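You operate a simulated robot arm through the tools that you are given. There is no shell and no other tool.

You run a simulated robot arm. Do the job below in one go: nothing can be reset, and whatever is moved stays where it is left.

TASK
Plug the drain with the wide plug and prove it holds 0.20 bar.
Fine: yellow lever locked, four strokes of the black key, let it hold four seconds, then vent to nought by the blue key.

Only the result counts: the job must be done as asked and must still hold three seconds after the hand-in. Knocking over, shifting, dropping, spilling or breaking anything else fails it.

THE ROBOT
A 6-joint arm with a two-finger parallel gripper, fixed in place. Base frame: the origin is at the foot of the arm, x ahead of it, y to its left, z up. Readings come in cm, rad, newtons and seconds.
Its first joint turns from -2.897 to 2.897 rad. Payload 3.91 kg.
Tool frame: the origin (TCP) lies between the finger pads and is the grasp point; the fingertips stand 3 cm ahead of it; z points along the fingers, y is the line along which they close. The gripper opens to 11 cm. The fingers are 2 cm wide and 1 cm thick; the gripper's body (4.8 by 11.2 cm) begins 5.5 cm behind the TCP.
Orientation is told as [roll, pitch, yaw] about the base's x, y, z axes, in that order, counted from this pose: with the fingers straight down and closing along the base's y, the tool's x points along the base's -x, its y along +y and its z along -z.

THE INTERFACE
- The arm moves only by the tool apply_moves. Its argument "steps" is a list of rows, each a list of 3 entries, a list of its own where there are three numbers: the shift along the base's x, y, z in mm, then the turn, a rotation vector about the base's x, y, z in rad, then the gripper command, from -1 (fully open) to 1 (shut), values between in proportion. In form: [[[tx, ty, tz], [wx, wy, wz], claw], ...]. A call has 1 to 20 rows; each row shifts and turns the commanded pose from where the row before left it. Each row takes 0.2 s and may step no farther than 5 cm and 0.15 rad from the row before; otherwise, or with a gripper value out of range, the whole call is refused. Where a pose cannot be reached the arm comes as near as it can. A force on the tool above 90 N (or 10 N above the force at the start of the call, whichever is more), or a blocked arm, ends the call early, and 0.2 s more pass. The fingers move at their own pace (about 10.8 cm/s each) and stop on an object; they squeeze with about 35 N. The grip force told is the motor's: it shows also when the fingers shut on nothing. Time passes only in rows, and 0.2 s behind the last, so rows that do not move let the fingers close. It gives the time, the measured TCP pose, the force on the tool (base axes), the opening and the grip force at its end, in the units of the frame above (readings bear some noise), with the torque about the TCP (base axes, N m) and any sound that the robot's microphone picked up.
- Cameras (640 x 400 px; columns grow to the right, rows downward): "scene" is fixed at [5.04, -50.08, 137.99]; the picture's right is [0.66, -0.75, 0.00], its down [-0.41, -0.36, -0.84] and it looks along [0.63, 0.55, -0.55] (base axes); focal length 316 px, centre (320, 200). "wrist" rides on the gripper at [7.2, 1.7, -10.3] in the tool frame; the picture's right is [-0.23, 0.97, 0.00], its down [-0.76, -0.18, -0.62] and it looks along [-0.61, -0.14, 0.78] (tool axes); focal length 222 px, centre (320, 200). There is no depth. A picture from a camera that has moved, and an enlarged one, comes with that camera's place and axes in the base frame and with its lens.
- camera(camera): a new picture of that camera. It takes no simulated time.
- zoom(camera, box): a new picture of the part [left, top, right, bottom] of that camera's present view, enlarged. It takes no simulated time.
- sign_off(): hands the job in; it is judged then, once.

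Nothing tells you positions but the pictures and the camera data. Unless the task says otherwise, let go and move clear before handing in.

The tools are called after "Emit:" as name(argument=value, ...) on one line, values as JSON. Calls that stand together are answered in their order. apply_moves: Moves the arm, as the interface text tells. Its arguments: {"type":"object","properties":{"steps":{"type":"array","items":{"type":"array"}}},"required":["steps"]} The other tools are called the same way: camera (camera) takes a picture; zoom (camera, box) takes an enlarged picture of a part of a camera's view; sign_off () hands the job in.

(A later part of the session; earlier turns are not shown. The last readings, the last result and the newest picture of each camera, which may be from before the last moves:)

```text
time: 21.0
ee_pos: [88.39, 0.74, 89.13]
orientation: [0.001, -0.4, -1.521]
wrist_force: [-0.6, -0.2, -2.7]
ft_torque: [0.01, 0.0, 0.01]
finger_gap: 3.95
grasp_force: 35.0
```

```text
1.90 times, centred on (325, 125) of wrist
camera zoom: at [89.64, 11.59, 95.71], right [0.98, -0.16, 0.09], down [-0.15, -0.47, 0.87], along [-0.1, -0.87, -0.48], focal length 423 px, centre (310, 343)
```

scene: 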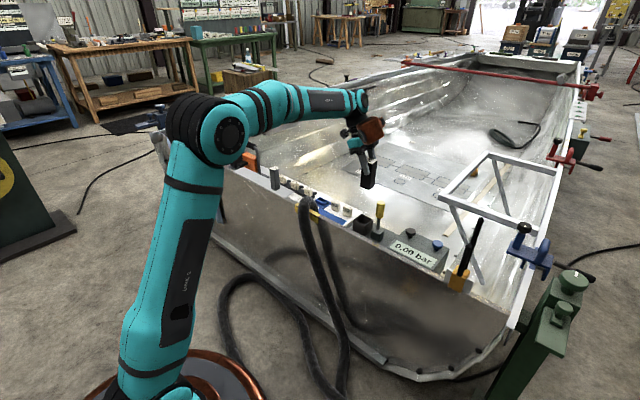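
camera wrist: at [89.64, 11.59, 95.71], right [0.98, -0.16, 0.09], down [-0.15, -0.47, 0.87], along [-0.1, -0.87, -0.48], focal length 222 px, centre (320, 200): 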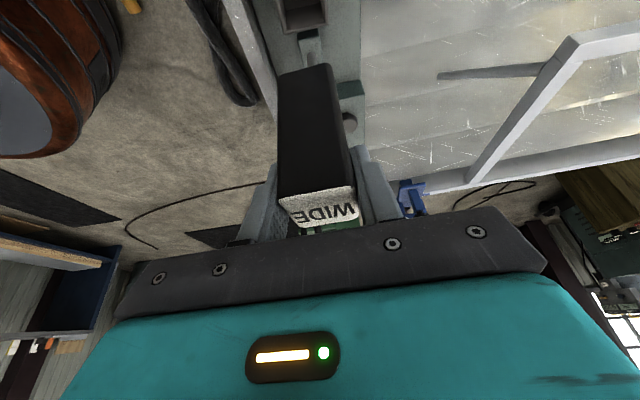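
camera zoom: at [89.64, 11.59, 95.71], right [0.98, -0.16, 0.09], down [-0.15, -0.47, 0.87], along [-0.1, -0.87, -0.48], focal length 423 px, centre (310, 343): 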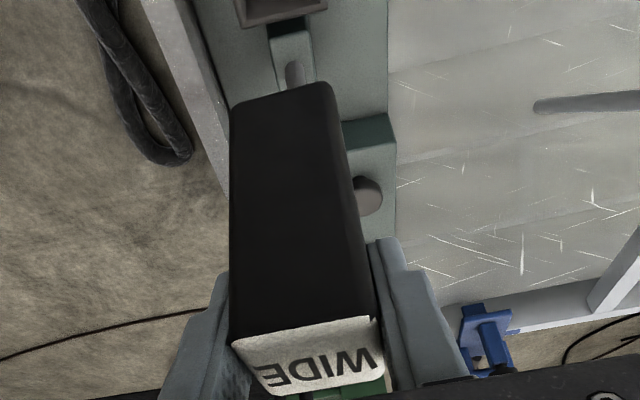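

The plug hangs above the drain and the scene view agrees with my numbers. I'll lower until its bottom is about 1.5 cm above the rim and then align finely.

Emit:
apply_moves(steps=[[[0, 2, -40], [0, 0, 0], 1], [[0, 0, -40], [0, 0, 0], 1], [[0, 0, -40], [0, 0, 0], 1], [[0, 0, -5], [0, 0, 0], 1], [[0, 0, 0], [0, 0, 0], 1], [[0, 0, 0], [0, 0, 0], 1]])

Emit:
zoom(camera="scene", box=[330, 170, 410, 250])

Emit:
zoom(camera="wrist", box=[220, 0, 430, 210])

```text
time: 22.4
ee_pos: [88.38, 0.99, 76.51]
orientation: [0.0, -0.401, -1.521]
wrist_force: [0.1, 0.8, -2.6]
ft_torque: [0.0, -0.04, -0.01]
finger_gap: 3.96
grasp_force: 34.6
```

```text
5.00 times, centred on (370, 210) of scene
camera zoom: at [5.04, -50.08, 137.99], right [0.66, -0.75, 0.0], down [-0.41, -0.36, -0.84], along [0.63, 0.55, -0.55], focal length 1581 px, centre (70, 150)
```

zoom: 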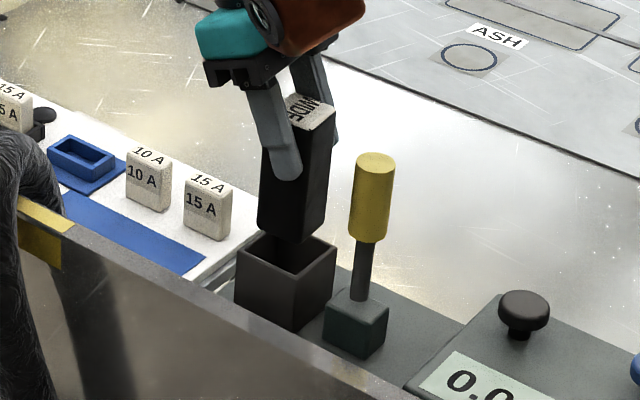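

```text
1.90 times, centred on (325, 105) of wrist
camera zoom: at [89.62, 11.82, 83.13], right [0.98, -0.16, 0.09], down [-0.15, -0.47, 0.87], along [-0.1, -0.87, -0.48], focal length 423 px, centre (310, 381)
```

zoom: 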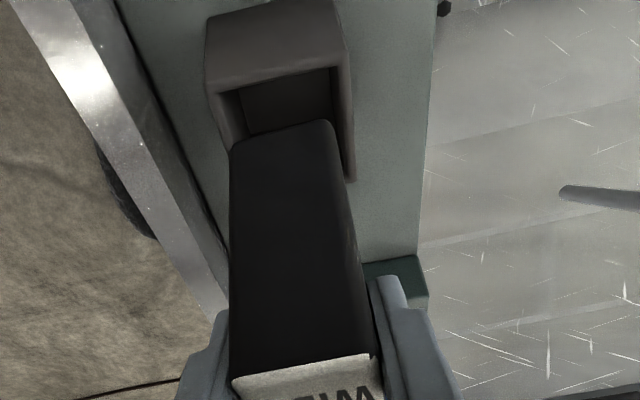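

Emit:
zoom(camera="scene", box=[350, 195, 390, 235])

Emit:
zoom(camera="wrist", box=[270, 0, 350, 80])

```text
10.00 times, centred on (370, 215) of scene
camera zoom: at [5.04, -50.08, 137.99], right [0.66, -0.75, 0.0], down [-0.41, -0.36, -0.84], along [0.63, 0.55, -0.55], focal length 3162 px, centre (-180, 50)
```

zoom: 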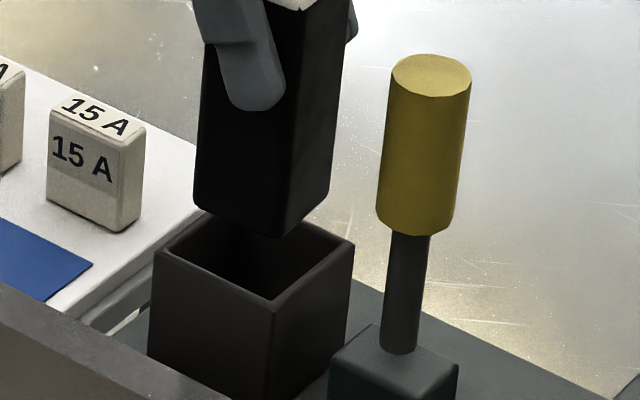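

```text
5.00 times, centred on (310, 40) of wrist
camera zoom: at [89.62, 11.82, 83.13], right [0.98, -0.16, 0.09], down [-0.15, -0.47, 0.87], along [-0.1, -0.87, -0.48], focal length 1111 px, centre (370, 1000)
```

zoom: 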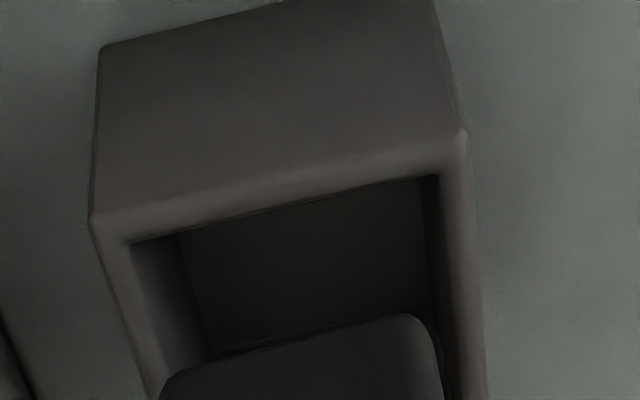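

Both cameras agree that the plug is aligned in x and yaw and needs about 2 mm more in +y. I'll correct that and lower to just above the rim.

Emit:
apply_moves(steps=[[[0.5, 1.8, -5], [0, 0, 0], 1], [[0, 0, -8], [0, 0, 0], 1], [[0, 0, -5], [0, 0, 0], 1], [[0, 0, 0], [0, 0, 0], 1], [[0, 0, 0], [0, 0, 0], 1]])

Emit:
zoom(camera="scene", box=[350, 195, 390, 235])

Emit:
zoom(camera="wrist", box=[260, 0, 380, 120])

```text
time: 23.6
ee_pos: [88.47, 1.31, 74.85]
orientation: [0.0, -0.399, -1.52]
wrist_force: [0.2, 0.1, -2.9]
ft_torque: [-0.01, 0.01, -0.01]
finger_gap: 4.01
grasp_force: 35.3
```

```text
10.00 times, centred on (370, 215) of scene
camera zoom: at [5.04, -50.08, 137.99], right [0.66, -0.75, 0.0], down [-0.41, -0.36, -0.84], along [0.63, 0.55, -0.55], focal length 3162 px, centre (-180, 50)
```

zoom: 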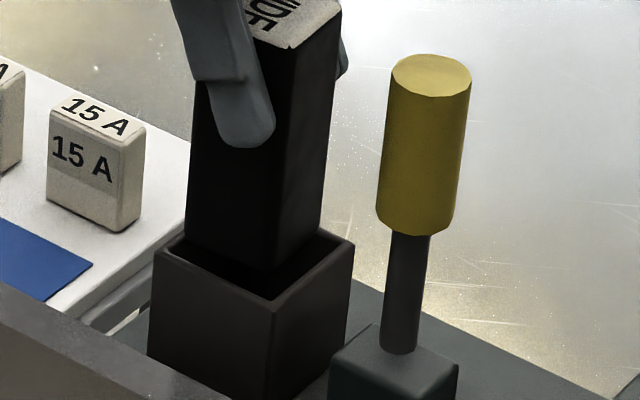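

```text
3.33 times, centred on (320, 60) of wrist
camera zoom: at [89.66, 12.1, 81.38], right [0.98, -0.16, 0.09], down [-0.15, -0.47, 0.87], along [-0.1, -0.87, -0.48], focal length 740 px, centre (320, 667)
```

zoom: 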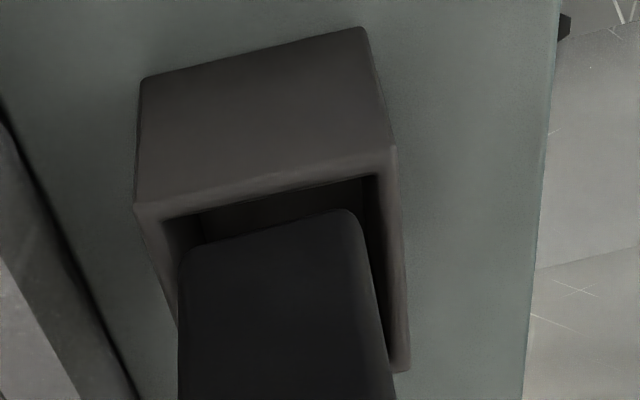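

Alignment looks good, with about 1 mm of x left to correct. I'll lower gently so the plug just enters the socket and check the force.

Emit:
apply_moves(steps=[[[1, -0.3, -5], [0, 0, 0], 1], [[0, 0, -5], [0, 0, 0], 1], [[0, 0, -4], [0, 0, 0], 1], [[0, 0, -3], [0, 0, 0], 1], [[0, 0, 0], [0, 0, 0], 1]])

Emit:
zoom(camera="scene", box=[350, 195, 390, 235])

Emit:
zoom(camera="wrist", box=[260, 0, 380, 120])

```text
time: 24.8
ee_pos: [88.59, 1.2, 73.05]
orientation: [0.0, -0.402, -1.52]
wrist_force: [-0.5, 0.7, -1.9]
ft_torque: [0.02, 0.04, -0.01]
finger_gap: 3.98
grasp_force: 34.8
```

```text
10.00 times, centred on (370, 215) of scene
camera zoom: at [5.04, -50.08, 137.99], right [0.66, -0.75, 0.0], down [-0.41, -0.36, -0.84], along [0.63, 0.55, -0.55], focal length 3162 px, centre (-180, 50)
```

zoom: 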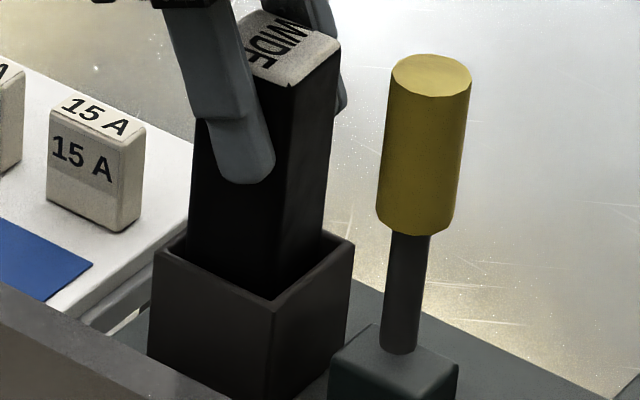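

```text
3.33 times, centred on (320, 60) of wrist
camera zoom: at [89.76, 12.03, 79.74], right [0.98, -0.16, 0.09], down [-0.15, -0.47, 0.87], along [-0.1, -0.87, -0.48], focal length 740 px, centre (320, 667)
```

zoom: 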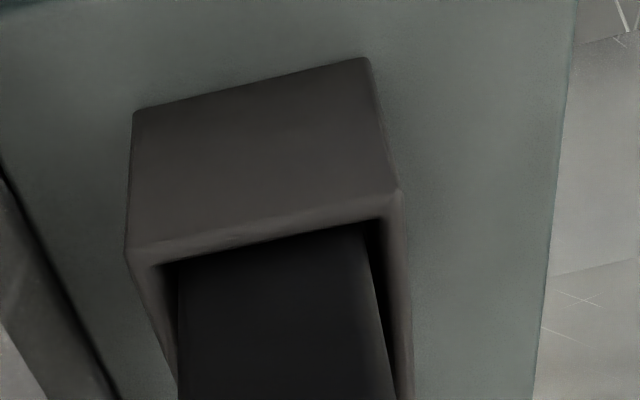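

The plug has entered the socket without contact force. I'll continue down in small steps.

Emit:
apply_moves(steps=[[[0, 0, -5], [0, 0, 0], 1], [[0, 0, -5], [0, 0, 0], 1], [[0, 0, -5], [0, 0, 0], 1], [[0, 0, -5], [0, 0, 0], 1], [[0, 0, 0], [0, 0, 0], 1]])

Emit:
zoom(camera="scene", box=[350, 195, 390, 235])

Emit:
zoom(camera="wrist", box=[260, 0, 380, 120])

```text
time: 26.0
ee_pos: [88.59, 1.23, 71.21]
orientation: [-0.001, -0.401, -1.521]
wrist_force: [0.4, -0.2, -1.5]
ft_torque: [-0.01, 0.0, -0.01]
finger_gap: 3.99
grasp_force: 34.8
```

```text
10.00 times, centred on (370, 215) of scene
camera zoom: at [5.04, -50.08, 137.99], right [0.66, -0.75, 0.0], down [-0.41, -0.36, -0.84], along [0.63, 0.55, -0.55], focal length 3162 px, centre (-180, 50)
```

zoom: 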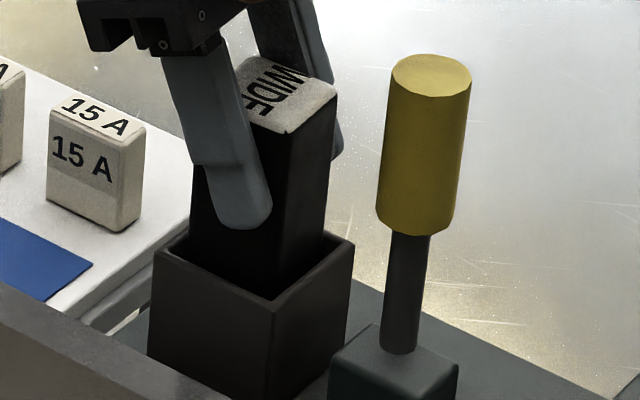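

```text
3.33 times, centred on (320, 60) of wrist
camera zoom: at [89.82, 12.0, 77.67], right [0.98, -0.16, 0.09], down [-0.15, -0.47, 0.87], along [-0.1, -0.87, -0.48], focal length 740 px, centre (320, 667)
```

zoom: 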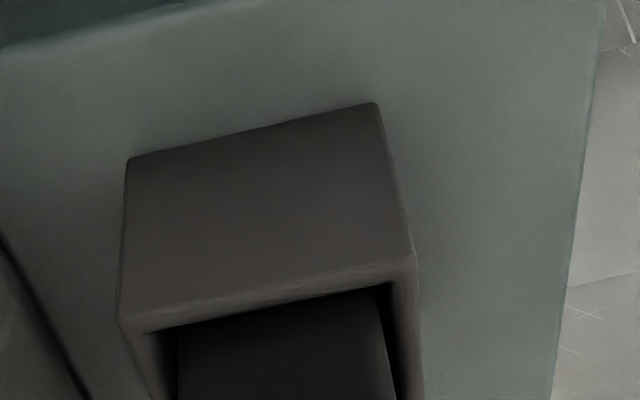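

Still no contact. I'll keep going down in smaller steps to feel the bottom.

Emit:
apply_moves(steps=[[[0, 0, -4], [0, 0, 0], 1], [[0, 0, -4], [0, 0, 0], 1], [[0, 0, -3], [0, 0, 0], 1], [[0, 0, 0], [0, 0, 0], 1]])

Emit:
zoom(camera="scene", box=[350, 195, 390, 235])

```text
time: 27.0
ee_pos: [88.58, 1.25, 70.11]
orientation: [0.0, -0.401, -1.521]
wrist_force: [0.3, -0.5, -1.8]
ft_torque: [-0.02, -0.02, -0.02]
finger_gap: 3.96
grasp_force: 35.1
```

```text
10.00 times, centred on (370, 215) of scene
camera zoom: at [5.04, -50.08, 137.99], right [0.66, -0.75, 0.0], down [-0.41, -0.36, -0.84], along [0.63, 0.55, -0.55], focal length 3162 px, centre (-180, 50)
```

zoom: 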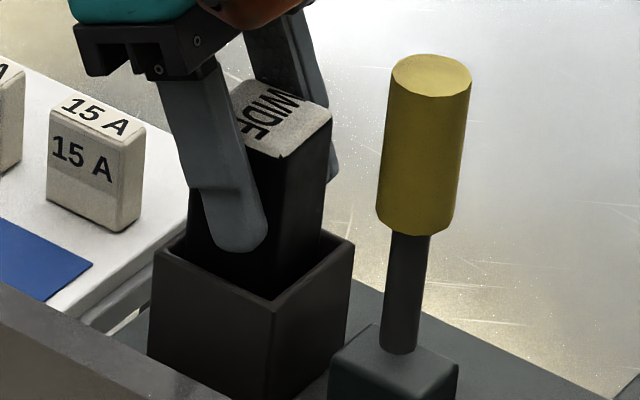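

Emit:
apply_moves(steps=[[[0, 0, -3], [0, 0, 0], 1], [[0, 0, -3], [0, 0, 0], 1], [[0, 0, 0], [0, 0, 0], 1]])

Emit:
zoom(camera="scene", box=[350, 195, 390, 235])

```text
time: 27.8
ee_pos: [88.52, 1.27, 69.38]
orientation: [0.001, -0.402, -1.521]
wrist_force: [1.7, -0.9, 7.4]
ft_torque: [-0.2, -0.12, 0.03]
finger_gap: 3.99
grasp_force: 34.8
```

```text
10.00 times, centred on (370, 215) of scene
camera zoom: at [5.04, -50.08, 137.99], right [0.66, -0.75, 0.0], down [-0.41, -0.36, -0.84], along [0.63, 0.55, -0.55], focal length 3162 px, centre (-180, 50)
```

zoom: 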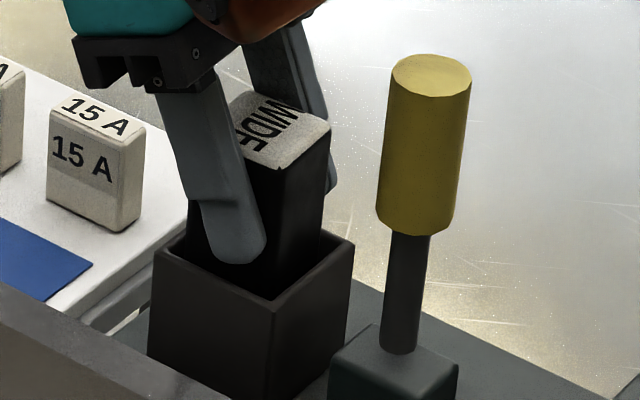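

I feel contact (about 9 N up), consistent with the plug reaching the socket floor. I'll press slightly to make sure it is seated.

Emit:
apply_moves(steps=[[[0, 0, -1.5], [0, 0, 0], 1], [[0, 0, 0], [0, 0, 0], 1]])

```text
time: 28.4
ee_pos: [88.57, 1.29, 69.48]
orientation: [0.004, -0.401, -1.522]
wrist_force: [-2.3, 1.4, 27.5]
ft_torque: [-0.11, 0.41, -0.01]
finger_gap: 3.98
grasp_force: 35.0
```

The plug is on the floor of the socket (27 N with no further travel). I'll relieve the press, open partway and lift away.

Emit:
apply_moves(steps=[[[0, 0, 2], [0, 0, 0], 1], [[0, 0, 0], [0, 0, 0], -0.3], [[0, 0, 0], [0, 0, 0], -0.3], [[0, 0, 0], [0, 0, 0], -0.3]])

Emit:
zoom(camera="scene", box=[350, 195, 390, 235])

```text
time: 29.4
ee_pos: [88.72, 1.14, 69.47]
orientation: [0.002, -0.399, -1.521]
wrist_force: [0.4, -0.2, 0.7]
ft_torque: [-0.04, -0.02, 0.0]
finger_gap: 7.17
grasp_force: 0.0
```

```text
10.00 times, centred on (370, 215) of scene
camera zoom: at [5.04, -50.08, 137.99], right [0.66, -0.75, 0.0], down [-0.41, -0.36, -0.84], along [0.63, 0.55, -0.55], focal length 3162 px, centre (-180, 50)
```

zoom: 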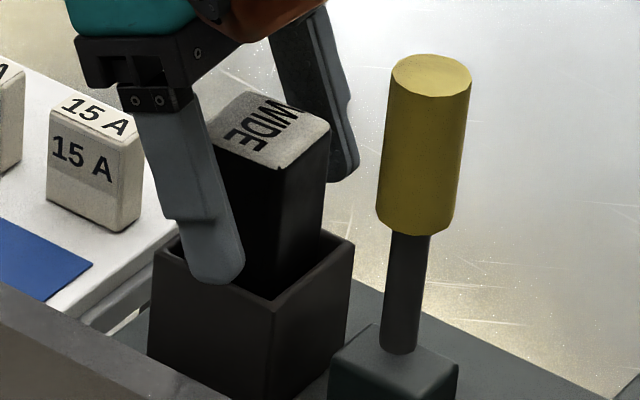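

Released without disturbing the plug. I'll lift clear and then study the lever.

Emit:
apply_moves(steps=[[[0, 0, 20], [0, 0, 0], -0.3], [[0, 0, 40], [0, 0, 0], -0.3], [[0, 0, 45], [0, 0, 0], -0.3], [[0, 0, 45], [0, 0, 0], -0.3], [[0, 0, 0], [0, 0, 0], -0.3]])

Emit:
camera(camera="wrist")

Emit:
zoom(camera="scene", box=[340, 190, 460, 270])

Emit:
zoom(camera="wrist", box=[240, 0, 440, 150])

```text
time: 30.6
ee_pos: [88.28, 1.2, 84.77]
orientation: [0.001, -0.402, -1.519]
wrist_force: [0.1, -0.3, 0.5]
ft_torque: [-0.01, -0.02, 0.01]
finger_gap: 7.13
grasp_force: 0.1
```

```text
taken
camera wrist: at [89.54, 12.04, 91.28], right [0.98, -0.16, 0.09], down [-0.15, -0.47, 0.87], along [-0.1, -0.87, -0.48], focal length 222 px, centre (320, 200)
```

wrist: 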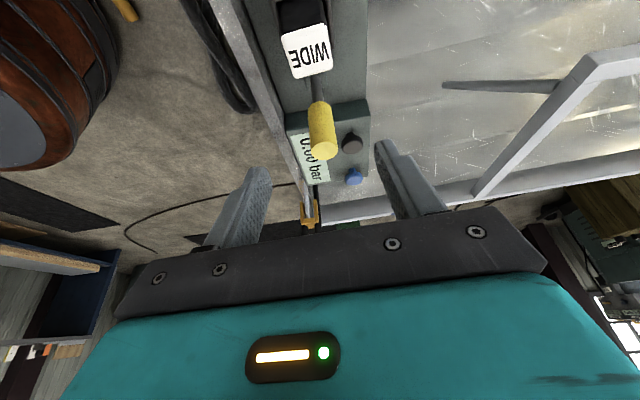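

```text
5.00 times, centred on (400, 230) of scene
camera zoom: at [5.04, -50.08, 137.99], right [0.66, -0.75, 0.0], down [-0.41, -0.36, -0.84], along [0.63, 0.55, -0.55], focal length 1581 px, centre (-80, 50)
```

zoom: 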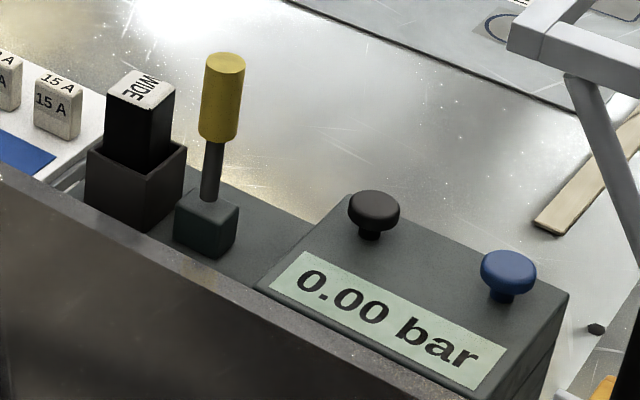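

```text
2.67 times, centred on (340, 75) of wrist
camera zoom: at [89.54, 12.04, 91.28], right [0.98, -0.16, 0.09], down [-0.15, -0.47, 0.87], along [-0.1, -0.87, -0.48], focal length 592 px, centre (267, 533)
```

zoom: 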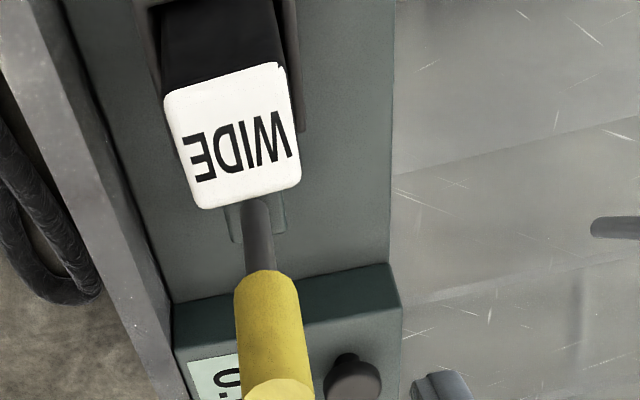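

The plug sits in the drain with its label up. The lever is vertical at about (88.3, -5.3), its yellow grip spanning z 70–76. I'll straddle the grip with the fingers and feel which way it moves.

Emit:
apply_moves(steps=[[[0, -35, 0], [0, 0, 0], -0.3], [[0, -30, 0], [0, 0, 0], -0.3], [[0, 0, 0], [0, 0, 0], -0.3], [[0, 0, -30], [0, 0, 0], -0.3], [[0, 0, 0], [0, 0, 0], -0.3]])

Emit:
camera(camera="wrist")

Emit:
zoom(camera="scene", box=[340, 160, 460, 270])

```text
time: 31.8
ee_pos: [88.37, -5.32, 81.48]
orientation: [0.0, -0.399, -1.522]
wrist_force: [-0.7, -0.3, -0.4]
ft_torque: [0.04, -0.01, -0.01]
finger_gap: 7.15
grasp_force: 0.0
```

```text
taken
camera wrist: at [89.57, 5.53, 88.0], right [0.98, -0.16, 0.09], down [-0.15, -0.47, 0.87], along [-0.1, -0.87, -0.48], focal length 222 px, centre (320, 200)
```

wrist: 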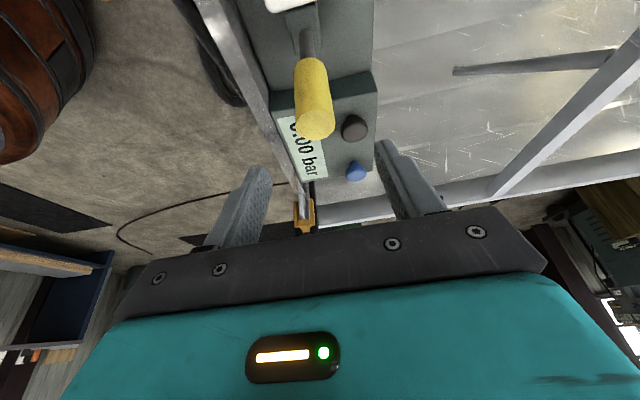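

```text
3.64 times, centred on (400, 215) of scene
camera zoom: at [5.04, -50.08, 137.99], right [0.66, -0.75, 0.0], down [-0.41, -0.36, -0.84], along [0.63, 0.55, -0.55], focal length 1150 px, centre (29, 146)
```

zoom: 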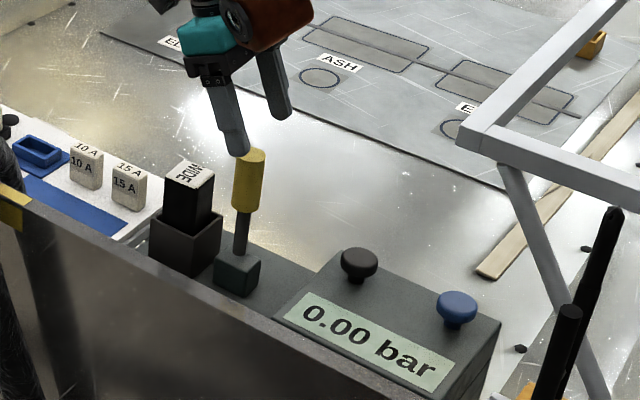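

Emit:
apply_moves(steps=[[[2, 0, -35], [0, 0, 0], -0.3], [[0, 0, -35], [0, 0, 0], -0.3], [[0, 0, 0], [0, 0, 0], -0.3], [[0, 0, 0], [0, 0, 0], 0.3], [[0, 0, 0], [0, 0, 0], 0.3]])

Emit:
zoom(camera="scene", box=[350, 170, 420, 240])

Emit:
zoom(camera="wrist", box=[220, 50, 430, 240])

```text
time: 33.0
ee_pos: [88.72, -5.25, 74.49]
orientation: [0.001, -0.401, -1.519]
wrist_force: [-0.1, -1.1, -0.3]
ft_torque: [0.03, 0.0, -0.04]
finger_gap: 3.86
grasp_force: 0.0
```

```text
5.71 times, centred on (385, 205) of scene
camera zoom: at [5.04, -50.08, 137.99], right [0.66, -0.75, 0.0], down [-0.41, -0.36, -0.84], along [0.63, 0.55, -0.55], focal length 1807 px, centre (-51, 171)
```

zoom: 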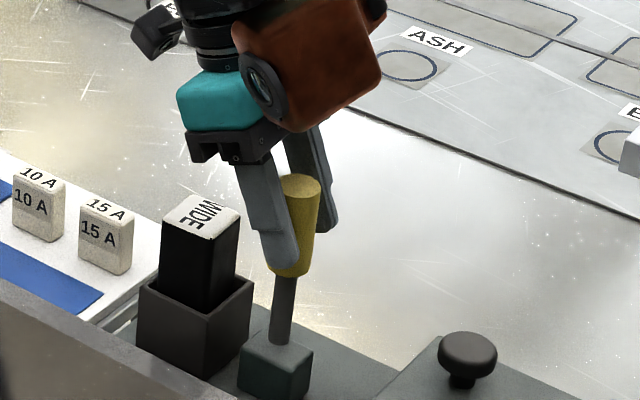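

```text
2.11 times, centred on (325, 145) of wrist
camera zoom: at [89.91, 5.6, 81.08], right [0.98, -0.16, 0.09], down [-0.15, -0.47, 0.87], along [-0.1, -0.87, -0.48], focal length 468 px, centre (310, 316)
```

zoom: 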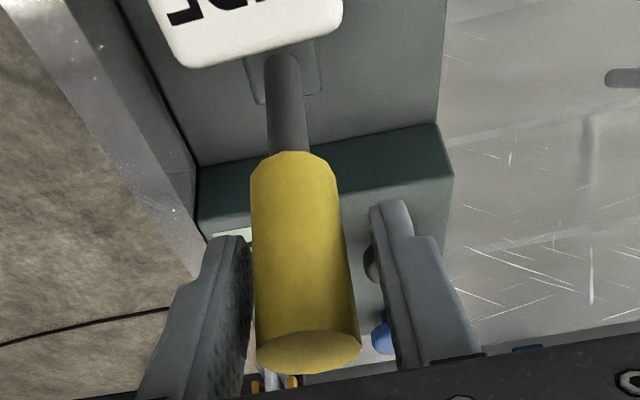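

The lever sits about 4 mm toward the near finger. I'll centre on it, then close and feel.

Emit:
apply_moves(steps=[[[-4, 0, 0], [0, 0, 0], 0.3], [[0, 0, 0], [0, 0, 0], 0.3], [[0, 0, 0], [0, 0, 0], 1], [[0, 0, 0], [0, 0, 0], 1], [[0, 0, 0], [0, 0, 0], 1]])

Emit:
zoom(camera="wrist", box=[220, 50, 430, 240])

```text
time: 34.2
ee_pos: [88.44, -5.27, 74.49]
orientation: [0.002, -0.399, -1.52]
wrist_force: [16.6, -1.3, 1.8]
ft_torque: [-0.03, -0.74, 0.07]
finger_gap: 2.76
grasp_force: 44.7
```

```text
2.11 times, centred on (325, 145) of wrist
camera zoom: at [89.63, 5.56, 81.11], right [0.98, -0.16, 0.09], down [-0.15, -0.47, 0.87], along [-0.1, -0.87, -0.48], focal length 468 px, centre (310, 316)
```

zoom: 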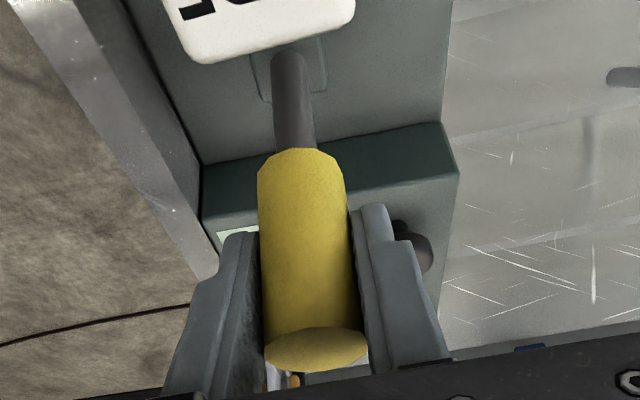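

The lever feels rigid toward -x (16 N). I'll relax that and then test small pushes in y.

Emit:
apply_moves(steps=[[[1.2, 0, 0], [0, 0, 0], 1], [[0, 0, 0], [0, 0, 0], 1]])

Emit:
apply_moves(steps=[[[0, -2, 0], [0, 0, 0], 1], [[0, -2, 0], [0, 0, 0], 1], [[0, 0, 0], [0, 0, 0], 1]])

```text
time: 34.8
ee_pos: [88.52, -5.26, 74.51]
orientation: [0.0, -0.403, -1.52]
wrist_force: [4.0, 1.5, 2.3]
ft_torque: [0.02, 0.0, -0.02]
finger_gap: 2.74
grasp_force: 45.2
```

```text
time: 35.6
ee_pos: [88.52, -5.6, 74.46]
orientation: [-0.001, -0.401, -1.522]
wrist_force: [-5.2, 39.4, 3.8]
ft_torque: [0.25, 0.53, 0.0]
finger_gap: 2.8
grasp_force: 45.1
```

Emit:
apply_moves(steps=[[[0, 2, 0], [0, 0, 0], 1], [[0, 2, 0], [0, 0, 0], 1], [[0, 0, 0], [0, 0, 0], 1]])

Emit:
apply_moves(steps=[[[0, 2, 0], [0, 0, 0], 1], [[0, 2, 0], [0, 0, 0], 1], [[0, 0, 0], [0, 0, 0], 1]])

Emit:
zoom(camera="scene", box=[350, 170, 420, 240])

```text
time: 36.4
ee_pos: [88.48, -5.87, 74.46]
orientation: [0.0, -0.402, -1.526]
wrist_force: [3.5, -30.7, -2.0]
ft_torque: [-0.25, -0.37, -0.03]
finger_gap: 2.75
grasp_force: 45.1
```

```text
time: 37.2
ee_pos: [88.4, -4.82, 74.57]
orientation: [0.0, -0.399, -1.521]
wrist_force: [-4.4, -29.9, 1.6]
ft_torque: [-0.75, 0.49, 0.05]
finger_gap: 2.75
grasp_force: 45.1
```

```text
5.71 times, centred on (385, 205) of scene
camera zoom: at [5.04, -50.08, 137.99], right [0.66, -0.75, 0.0], down [-0.41, -0.36, -0.84], along [0.63, 0.55, -0.55], focal length 1807 px, centre (-51, 171)
```

zoom: 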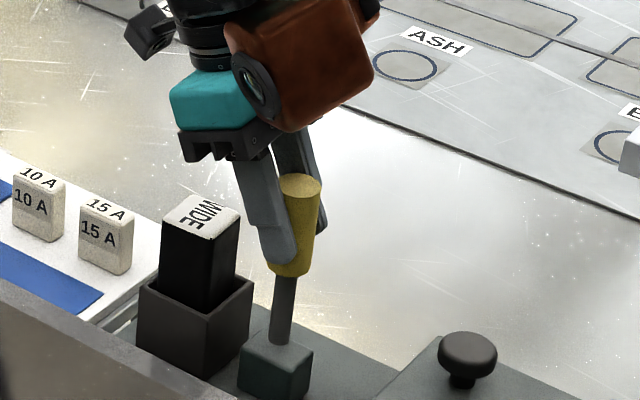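

Moving in y mostly slipped (about 30–40 N of friction each way) and the lever stayed put. I'll re-centre in y and test +x.

Emit:
apply_moves(steps=[[[0, -2, 0], [0, 0, 0], 1], [[0, -1, 0], [0, 0, 0], 1], [[0, 0, 0], [0, 0, 0], 1]])

Emit:
apply_moves(steps=[[[1.5, 0, 0], [0, 0, 0], 1], [[0, 0, 0], [0, 0, 0], 1]])

Emit:
apply_moves(steps=[[[1.5, 0, 0], [0, 0, 0], 1], [[0, 0, 0], [0, 0, 0], 1]])

Emit:
zoom(camera="scene", box=[350, 170, 420, 240])

```text
time: 38.0
ee_pos: [88.5, -4.84, 74.44]
orientation: [0.002, -0.398, -1.518]
wrist_force: [-8.1, 36.3, 0.8]
ft_torque: [0.62, 0.85, -0.05]
finger_gap: 2.76
grasp_force: 45.1
```

```text
time: 38.6
ee_pos: [88.67, -5.09, 74.45]
orientation: [-0.001, -0.401, -1.522]
wrist_force: [-16.8, 27.9, -2.2]
ft_torque: [1.01, 1.8, -0.21]
finger_gap: 2.79
grasp_force: 44.1
```

```text
time: 39.2
ee_pos: [88.66, -5.26, 74.44]
orientation: [-0.002, -0.401, -1.521]
wrist_force: [-24.7, 21.8, -5.2]
ft_torque: [0.42, 2.52, -0.24]
finger_gap: 2.79
grasp_force: 45.1
```

```text
5.71 times, centred on (385, 205) of scene
camera zoom: at [5.04, -50.08, 137.99], right [0.66, -0.75, 0.0], down [-0.41, -0.36, -0.84], along [0.63, 0.55, -0.55], focal length 1807 px, centre (-51, 171)
```

zoom: 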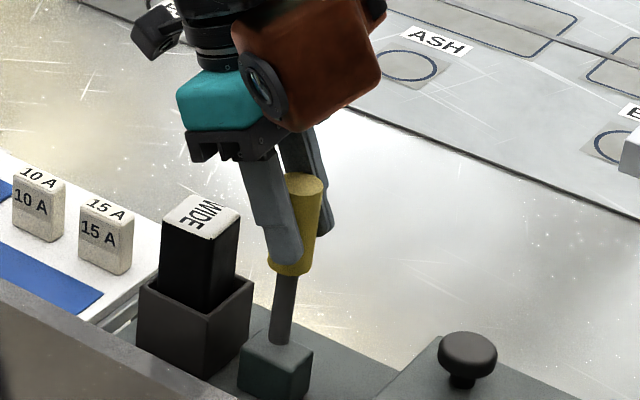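

Along x the lever is stiff, but in y the tool creeps slowly while the force decays. That could be a damped hinge or just slip. I'll relieve x and then ease further in -y with waits, watching whether the lever top follows.

Emit:
apply_moves(steps=[[[-2.5, 0, 0], [0, 0, 0], 1], [[0, -1, 0], [0, 0, 0], 1], [[0, -1, 0], [0, 0, 0], 1], [[0, -1, 0], [0, 0, 0], 1], [[0, -1, 0], [0, 0, 0], 1], [[0, 0, 0], [0, 0, 0], 1], [[0, 0, 0], [0, 0, 0], 1], [[0, 0, 0], [0, 0, 0], 1], [[0, 0, 0], [0, 0, 0], 1], [[0, 0, 0], [0, 0, 0], 1]])

Emit:
zoom(camera="scene", box=[370, 195, 400, 240])

Emit:
zoom(camera="wrist", box=[220, 50, 430, 240])

```text
time: 41.4
ee_pos: [88.6, -5.52, 74.52]
orientation: [0.001, -0.401, -1.52]
wrist_force: [-11.4, 28.3, 2.1]
ft_torque: [-0.07, 1.14, -0.01]
finger_gap: 2.73
grasp_force: 45.3
```

```text
8.89 times, centred on (385, 218) of scene
camera zoom: at [5.04, -50.08, 137.99], right [0.66, -0.75, 0.0], down [-0.41, -0.36, -0.84], along [0.63, 0.55, -0.55], focal length 2811 px, centre (-258, 44)
```

zoom: 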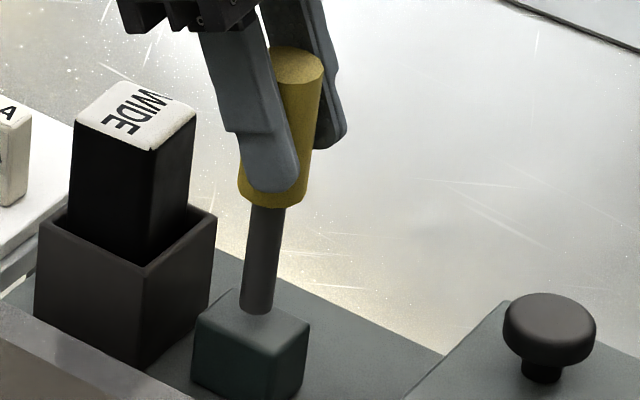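

```text
2.11 times, centred on (325, 145) of wrist
camera zoom: at [89.82, 5.35, 81.1], right [0.98, -0.16, 0.09], down [-0.15, -0.47, 0.87], along [-0.1, -0.87, -0.48], focal length 468 px, centre (310, 316)
```

zoom: 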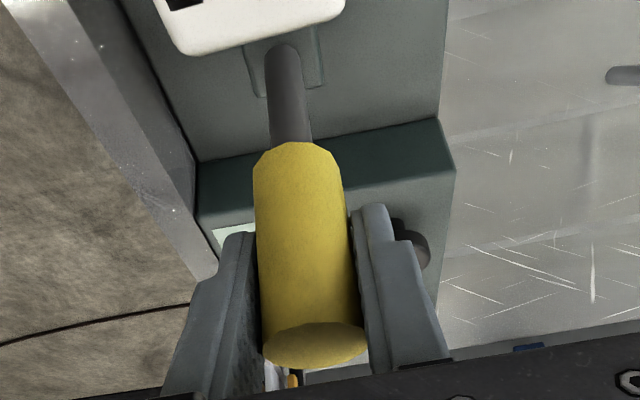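

The torque while pushing +x corresponds to a force acting about 10 cm below the grasp point, which is where a free hinge in the base block would be. So the lever swings toward +x and is stopped toward -x. My grip's flat pads were resisting the tilt. I'll let go, rise, straighten the tool and turn back, so I can push the lever over from its near side with closed fingers.

Emit:
apply_moves(steps=[[[0, 0, 0], [0, 0, 0], -0.3], [[0, 0, 0], [0, 0, 0], -0.3], [[0, 0, 0], [0, 0, 0], -0.3], [[0, 0, 30], [0, 0, 0], -0.3], [[0, 0, 40], [0, 0, 0], -0.3], [[0, 0, 40], [0, 0, 0], -0.3], [[0, 0, 0], [0, 0, 0], -0.3]])

Emit:
zoom(camera="scene", box=[350, 195, 410, 245])

```text
time: 43.0
ee_pos: [88.61, -5.54, 85.66]
orientation: [-0.001, -0.4, -1.521]
wrist_force: [0.7, 0.0, -0.9]
ft_torque: [0.0, 0.02, 0.01]
finger_gap: 7.15
grasp_force: 0.1
```

```text
8.00 times, centred on (380, 220) of scene
camera zoom: at [5.04, -50.08, 137.99], right [0.66, -0.75, 0.0], down [-0.41, -0.36, -0.84], along [0.63, 0.55, -0.55], focal length 2530 px, centre (-160, 40)
```

zoom: 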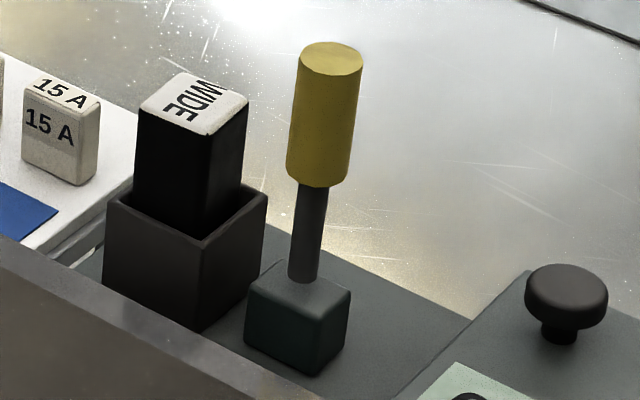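

Emit:
apply_moves(steps=[[[0, 0, 20], [0.1332, 0.0067, 0], -0.3], [[0, 0, 20], [0.1332, 0.0067, 0], -0.3], [[0, 0, 0], [0.1332, 0.0067, 0], -0.3], [[-10, 0, 0], [0, 0, 0.131], 0.5], [[-10, 0, 0], [0, 0, 0.131], 1], [[-10, 0, 0], [0, 0, 0.131], 1], [[-10, 0, 0], [0, 0, 0.131], 1], [[-10, 0, 0], [0, 0, 0.131], 1], [[0, 0, 0], [0, 0, 0.131], 1], [[0, 0, 0], [0, 0, 0.131], 1], [[0, 0, 0], [0, 0, 0.131], 1], [[0, 0, 0], [0, 0, 0.131], 1], [[0, 0, 0], [0, 0, 0.131], 1], [[0, 0, 0], [0, 0, 0.131], 1], [[0, 0, 0], [0, 0, 0.131], 1], [[0, 0, 0], [0, 0, 0], 1]])

Emit:
camera(camera="wrist")

Emit:
camera(camera="scene")

```text
time: 46.4
ee_pos: [83.58, -5.62, 89.44]
orientation: [-0.001, 0.001, 0.052]
wrist_force: [-0.6, 0.1, -0.8]
ft_torque: [-0.01, 0.0, -0.02]
finger_gap: 0.0
grasp_force: 34.9
```

```text
taken
camera wrist: at [76.24, -4.21, 99.74], right [0.18, 0.98, 0.0], down [0.77, -0.14, 0.62], along [0.61, -0.11, -0.78], focal length 222 px, centre (320, 200)
```

wrist: 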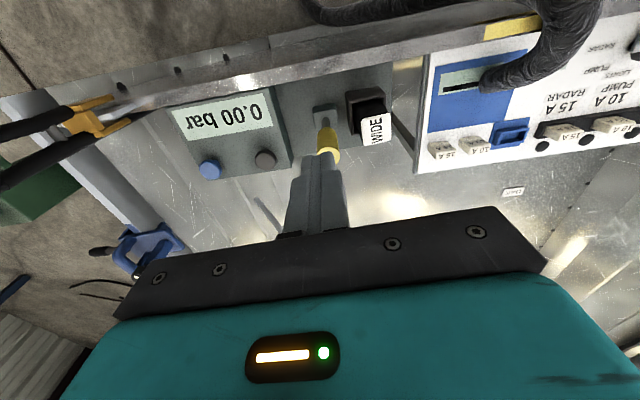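

```text
taken
```

scene: 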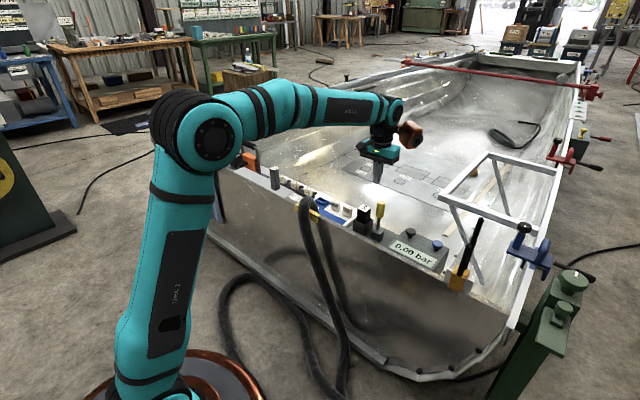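

I have a clear overview now, with the tool vertical and the fingers closed. I'll zoom on the lever and the key box.

Emit:
zoom(camera="wrist", box=[150, 70, 410, 230])

Emit:
zoom(camera="wrist", box=[280, 70, 400, 180])

```text
2.46 times, centred on (280, 150) of wrist
camera zoom: at [76.24, -4.21, 99.74], right [0.18, 0.98, 0.0], down [0.77, -0.14, 0.62], along [0.61, -0.11, -0.78], focal length 547 px, centre (418, 323)
```

zoom: 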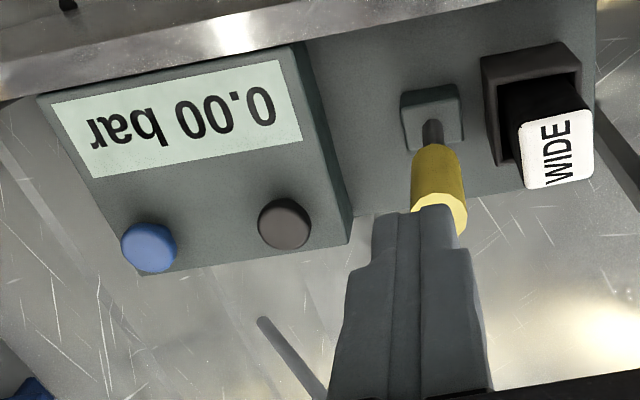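

```text
3.64 times, centred on (340, 125) of wrist
camera zoom: at [76.24, -4.21, 99.74], right [0.18, 0.98, 0.0], down [0.77, -0.14, 0.62], along [0.61, -0.11, -0.78], focal length 808 px, centre (247, 473)
```

zoom: 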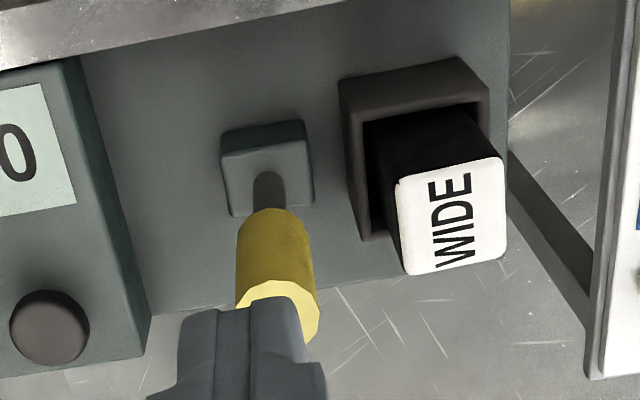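

Keys: black top at about (92.2, -16.4, 66.7), blue top at about (92.2, -26.3, 66.6). Now I'll lower the closed fingers behind the lever, on the robot side.

Emit:
apply_moves(steps=[[[-2, 2, -40], [0, 0, 0], 1], [[0, 0, -40], [0, 0, 0], 1], [[0, 0, -40], [0, 0, 0], 1], [[0, 0, -38], [0, 0, 0], 1], [[0, 0, 0], [0, 0, 0], 1], [[0, 0, 0], [0, 0, 0], 1]])

Emit:
zoom(camera="scene", box=[340, 180, 420, 250])

Emit:
zoom(camera="wrist", box=[220, 40, 440, 240])

```text
time: 47.8
ee_pos: [83.18, -5.3, 73.7]
orientation: [-0.001, 0.001, 0.052]
wrist_force: [-1.0, 0.4, 0.1]
ft_torque: [0.0, 0.0, 0.03]
finger_gap: 0.0
grasp_force: 35.6
```

```text
5.71 times, centred on (380, 215) of scene
camera zoom: at [5.04, -50.08, 137.99], right [0.66, -0.75, 0.0], down [-0.41, -0.36, -0.84], along [0.63, 0.55, -0.55], focal length 1807 px, centre (-23, 114)
```

zoom: 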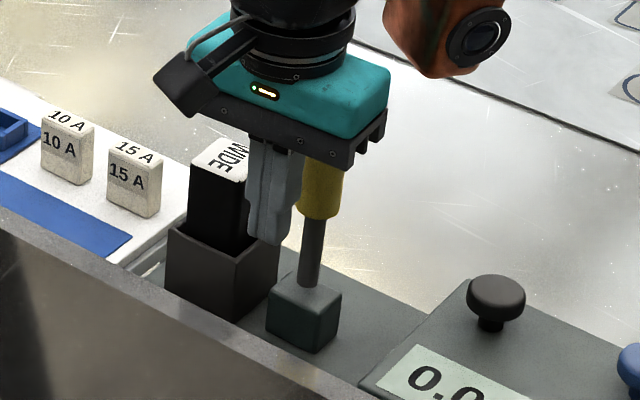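

```text
2.00 times, centred on (330, 140) of wrist
camera zoom: at [75.88, -3.95, 83.97], right [0.18, 0.98, 0.0], down [0.77, -0.14, 0.62], along [0.61, -0.11, -0.78], focal length 444 px, centre (300, 320)
```

zoom: 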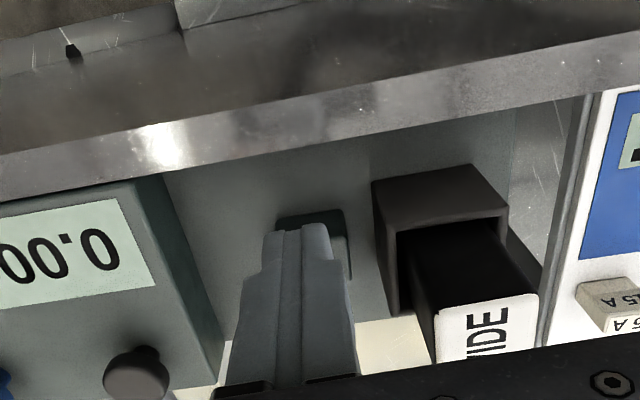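

The fingers are in place behind the lever. I'll advance until contact.

Emit:
apply_moves(steps=[[[10, 0, 0], [0, 0, 0], 1], [[10, 0, 0], [0, 0, 0], 1], [[5, 0, 0], [0, 0, 0], 1], [[0, 0, 0], [0, 0, 0], 1]])

Emit:
apply_moves(steps=[[[3, 0, 0], [0, 0, 0], 1], [[3, 0, 0], [0, 0, 0], 1], [[0, 0, 0], [0, 0, 0], 1]])

Emit:
zoom(camera="scene", box=[340, 180, 420, 250])

```text
time: 48.8
ee_pos: [85.93, -5.39, 73.87]
orientation: [0.0, 0.001, 0.054]
wrist_force: [-0.6, 0.2, -0.1]
ft_torque: [0.0, -0.02, -0.01]
finger_gap: 0.0
grasp_force: 34.9
```

```text
time: 49.6
ee_pos: [86.49, -5.32, 73.71]
orientation: [0.0, 0.0, 0.052]
wrist_force: [0.1, -0.5, -0.3]
ft_torque: [0.01, 0.0, 0.01]
finger_gap: 0.0
grasp_force: 35.6
```

```text
5.71 times, centred on (380, 215) of scene
camera zoom: at [5.04, -50.08, 137.99], right [0.66, -0.75, 0.0], down [-0.41, -0.36, -0.84], along [0.63, 0.55, -0.55], focal length 1807 px, centre (-23, 114)
```

zoom: 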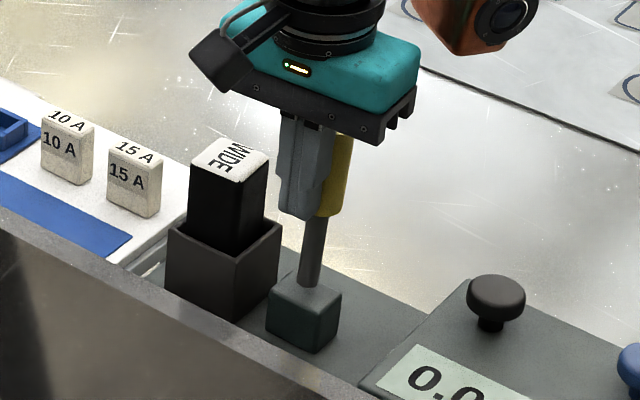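

Emit:
apply_moves(steps=[[[3, 0, 0], [0, 0, 0], 1], [[0, 0, 0], [0, 0, 0], 1]])

Emit:
apply_moves(steps=[[[3, 0, 0], [0, 0, 0], 1], [[0, 0, 0], [0, 0, 0], 1]])

Emit:
apply_moves(steps=[[[3, 0, 0], [0, 0, 0], 1], [[0, 0, 0], [0, 0, 0], 1]])

Emit:
zoom(camera="scene", box=[340, 180, 420, 250])

```text
time: 50.2
ee_pos: [86.72, -5.36, 73.78]
orientation: [0.001, -0.001, 0.053]
wrist_force: [-0.1, -0.5, 0.9]
ft_torque: [-0.02, -0.01, -0.04]
finger_gap: 0.01
grasp_force: 34.8
```

```text
time: 50.8
ee_pos: [86.95, -5.34, 73.77]
orientation: [-0.001, 0.0, 0.053]
wrist_force: [-0.4, -0.6, 0.8]
ft_torque: [0.01, -0.05, 0.01]
finger_gap: 0.0
grasp_force: 35.4
```

```text
time: 51.4
ee_pos: [87.38, -5.36, 73.79]
orientation: [0.0, -0.001, 0.053]
wrist_force: [-0.4, 0.1, -0.4]
ft_torque: [0.03, -0.01, 0.0]
finger_gap: 0.0
grasp_force: 35.0
```

```text
5.71 times, centred on (380, 215) of scene
camera zoom: at [5.04, -50.08, 137.99], right [0.66, -0.75, 0.0], down [-0.41, -0.36, -0.84], along [0.63, 0.55, -0.55], focal length 1807 px, centre (-23, 114)
```

zoom: 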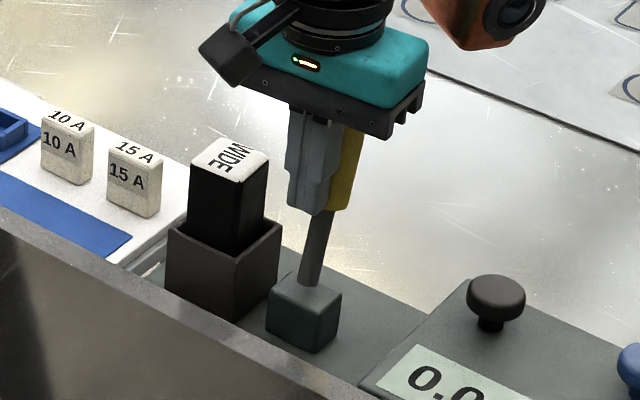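

The lever is tilting away freely, with the stem leaning toward +x and no force. I'll keep pushing in steps and listen for the lock.

Emit:
apply_moves(steps=[[[5, 0, 0], [0, 0, 0], 1], [[5, 0, 0], [0, 0, 0], 1], [[5, 0, 0], [0, 0, 0], 1], [[5, 0, 0], [0, 0, 0], 1], [[0, 0, 0], [0, 0, 0], 1]])

Emit:
zoom(camera="scene", box=[340, 180, 420, 250])

```text
time: 52.6
ee_pos: [89.45, -5.38, 73.77]
orientation: [0.001, 0.0, 0.053]
wrist_force: [0.9, -0.2, 0.8]
ft_torque: [0.02, -0.01, 0.01]
finger_gap: 0.02
grasp_force: 35.1
```

```text
5.71 times, centred on (380, 215) of scene
camera zoom: at [5.04, -50.08, 137.99], right [0.66, -0.75, 0.0], down [-0.41, -0.36, -0.84], along [0.63, 0.55, -0.55], focal length 1807 px, centre (-23, 114)
```

zoom: 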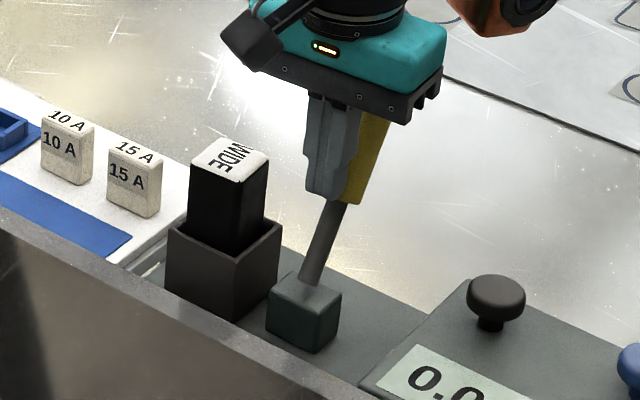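

Emit:
apply_moves(steps=[[[5, 0, 0], [0, 0, 0], 1], [[5, 0, 0], [0, 0, 0], 1], [[5, 0, -2], [0, 0, 0], 1], [[5, 0, -4], [0, 0, 0], 1], [[0, 0, 0], [0, 0, 0], 1]])

Emit:
zoom(camera="scene", box=[340, 180, 420, 250])

```text
time: 53.8
ee_pos: [91.38, -5.49, 73.14]
orientation: [0.001, -0.001, 0.054]
wrist_force: [0.4, -0.9, 0.2]
ft_torque: [-0.02, 0.0, -0.02]
finger_gap: 0.0
grasp_force: 34.9
```

```text
5.71 times, centred on (380, 215) of scene
camera zoom: at [5.04, -50.08, 137.99], right [0.66, -0.75, 0.0], down [-0.41, -0.36, -0.84], along [0.63, 0.55, -0.55], focal length 1807 px, centre (-23, 114)
```

zoom: 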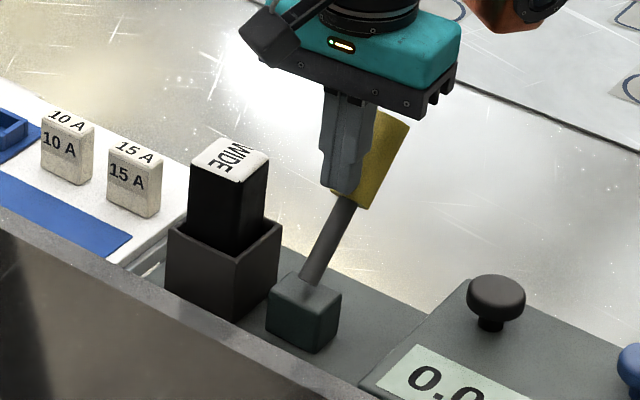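

Emit:
apply_moves(steps=[[[4, 0, -4], [0, 0, 0], 1], [[4, 0, -4], [0, 0, 0], 1], [[4, 0, -5], [0, 0, 0], 1], [[0, 0, 0], [0, 0, 0], 1]])

Emit:
zoom(camera="scene", box=[340, 180, 420, 250])

```text
time: 54.8
ee_pos: [92.49, -5.3, 71.84]
orientation: [0.0, -0.001, 0.053]
wrist_force: [-0.6, -0.6, -0.4]
ft_torque: [0.0, -0.01, 0.0]
finger_gap: 0.0
grasp_force: 35.1
```

```text
5.71 times, centred on (380, 215) of scene
camera zoom: at [5.04, -50.08, 137.99], right [0.66, -0.75, 0.0], down [-0.41, -0.36, -0.84], along [0.63, 0.55, -0.55], focal length 1807 px, centre (-23, 114)
```

zoom: 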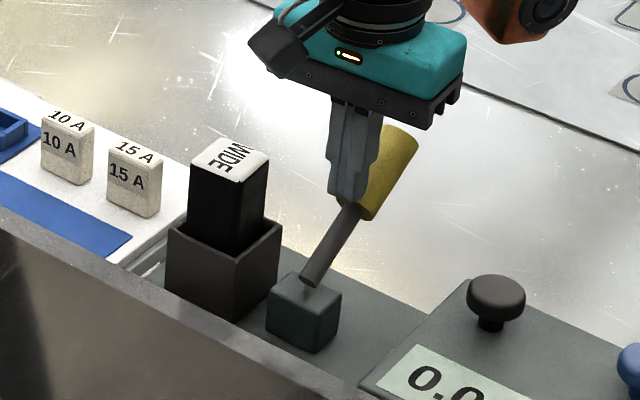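

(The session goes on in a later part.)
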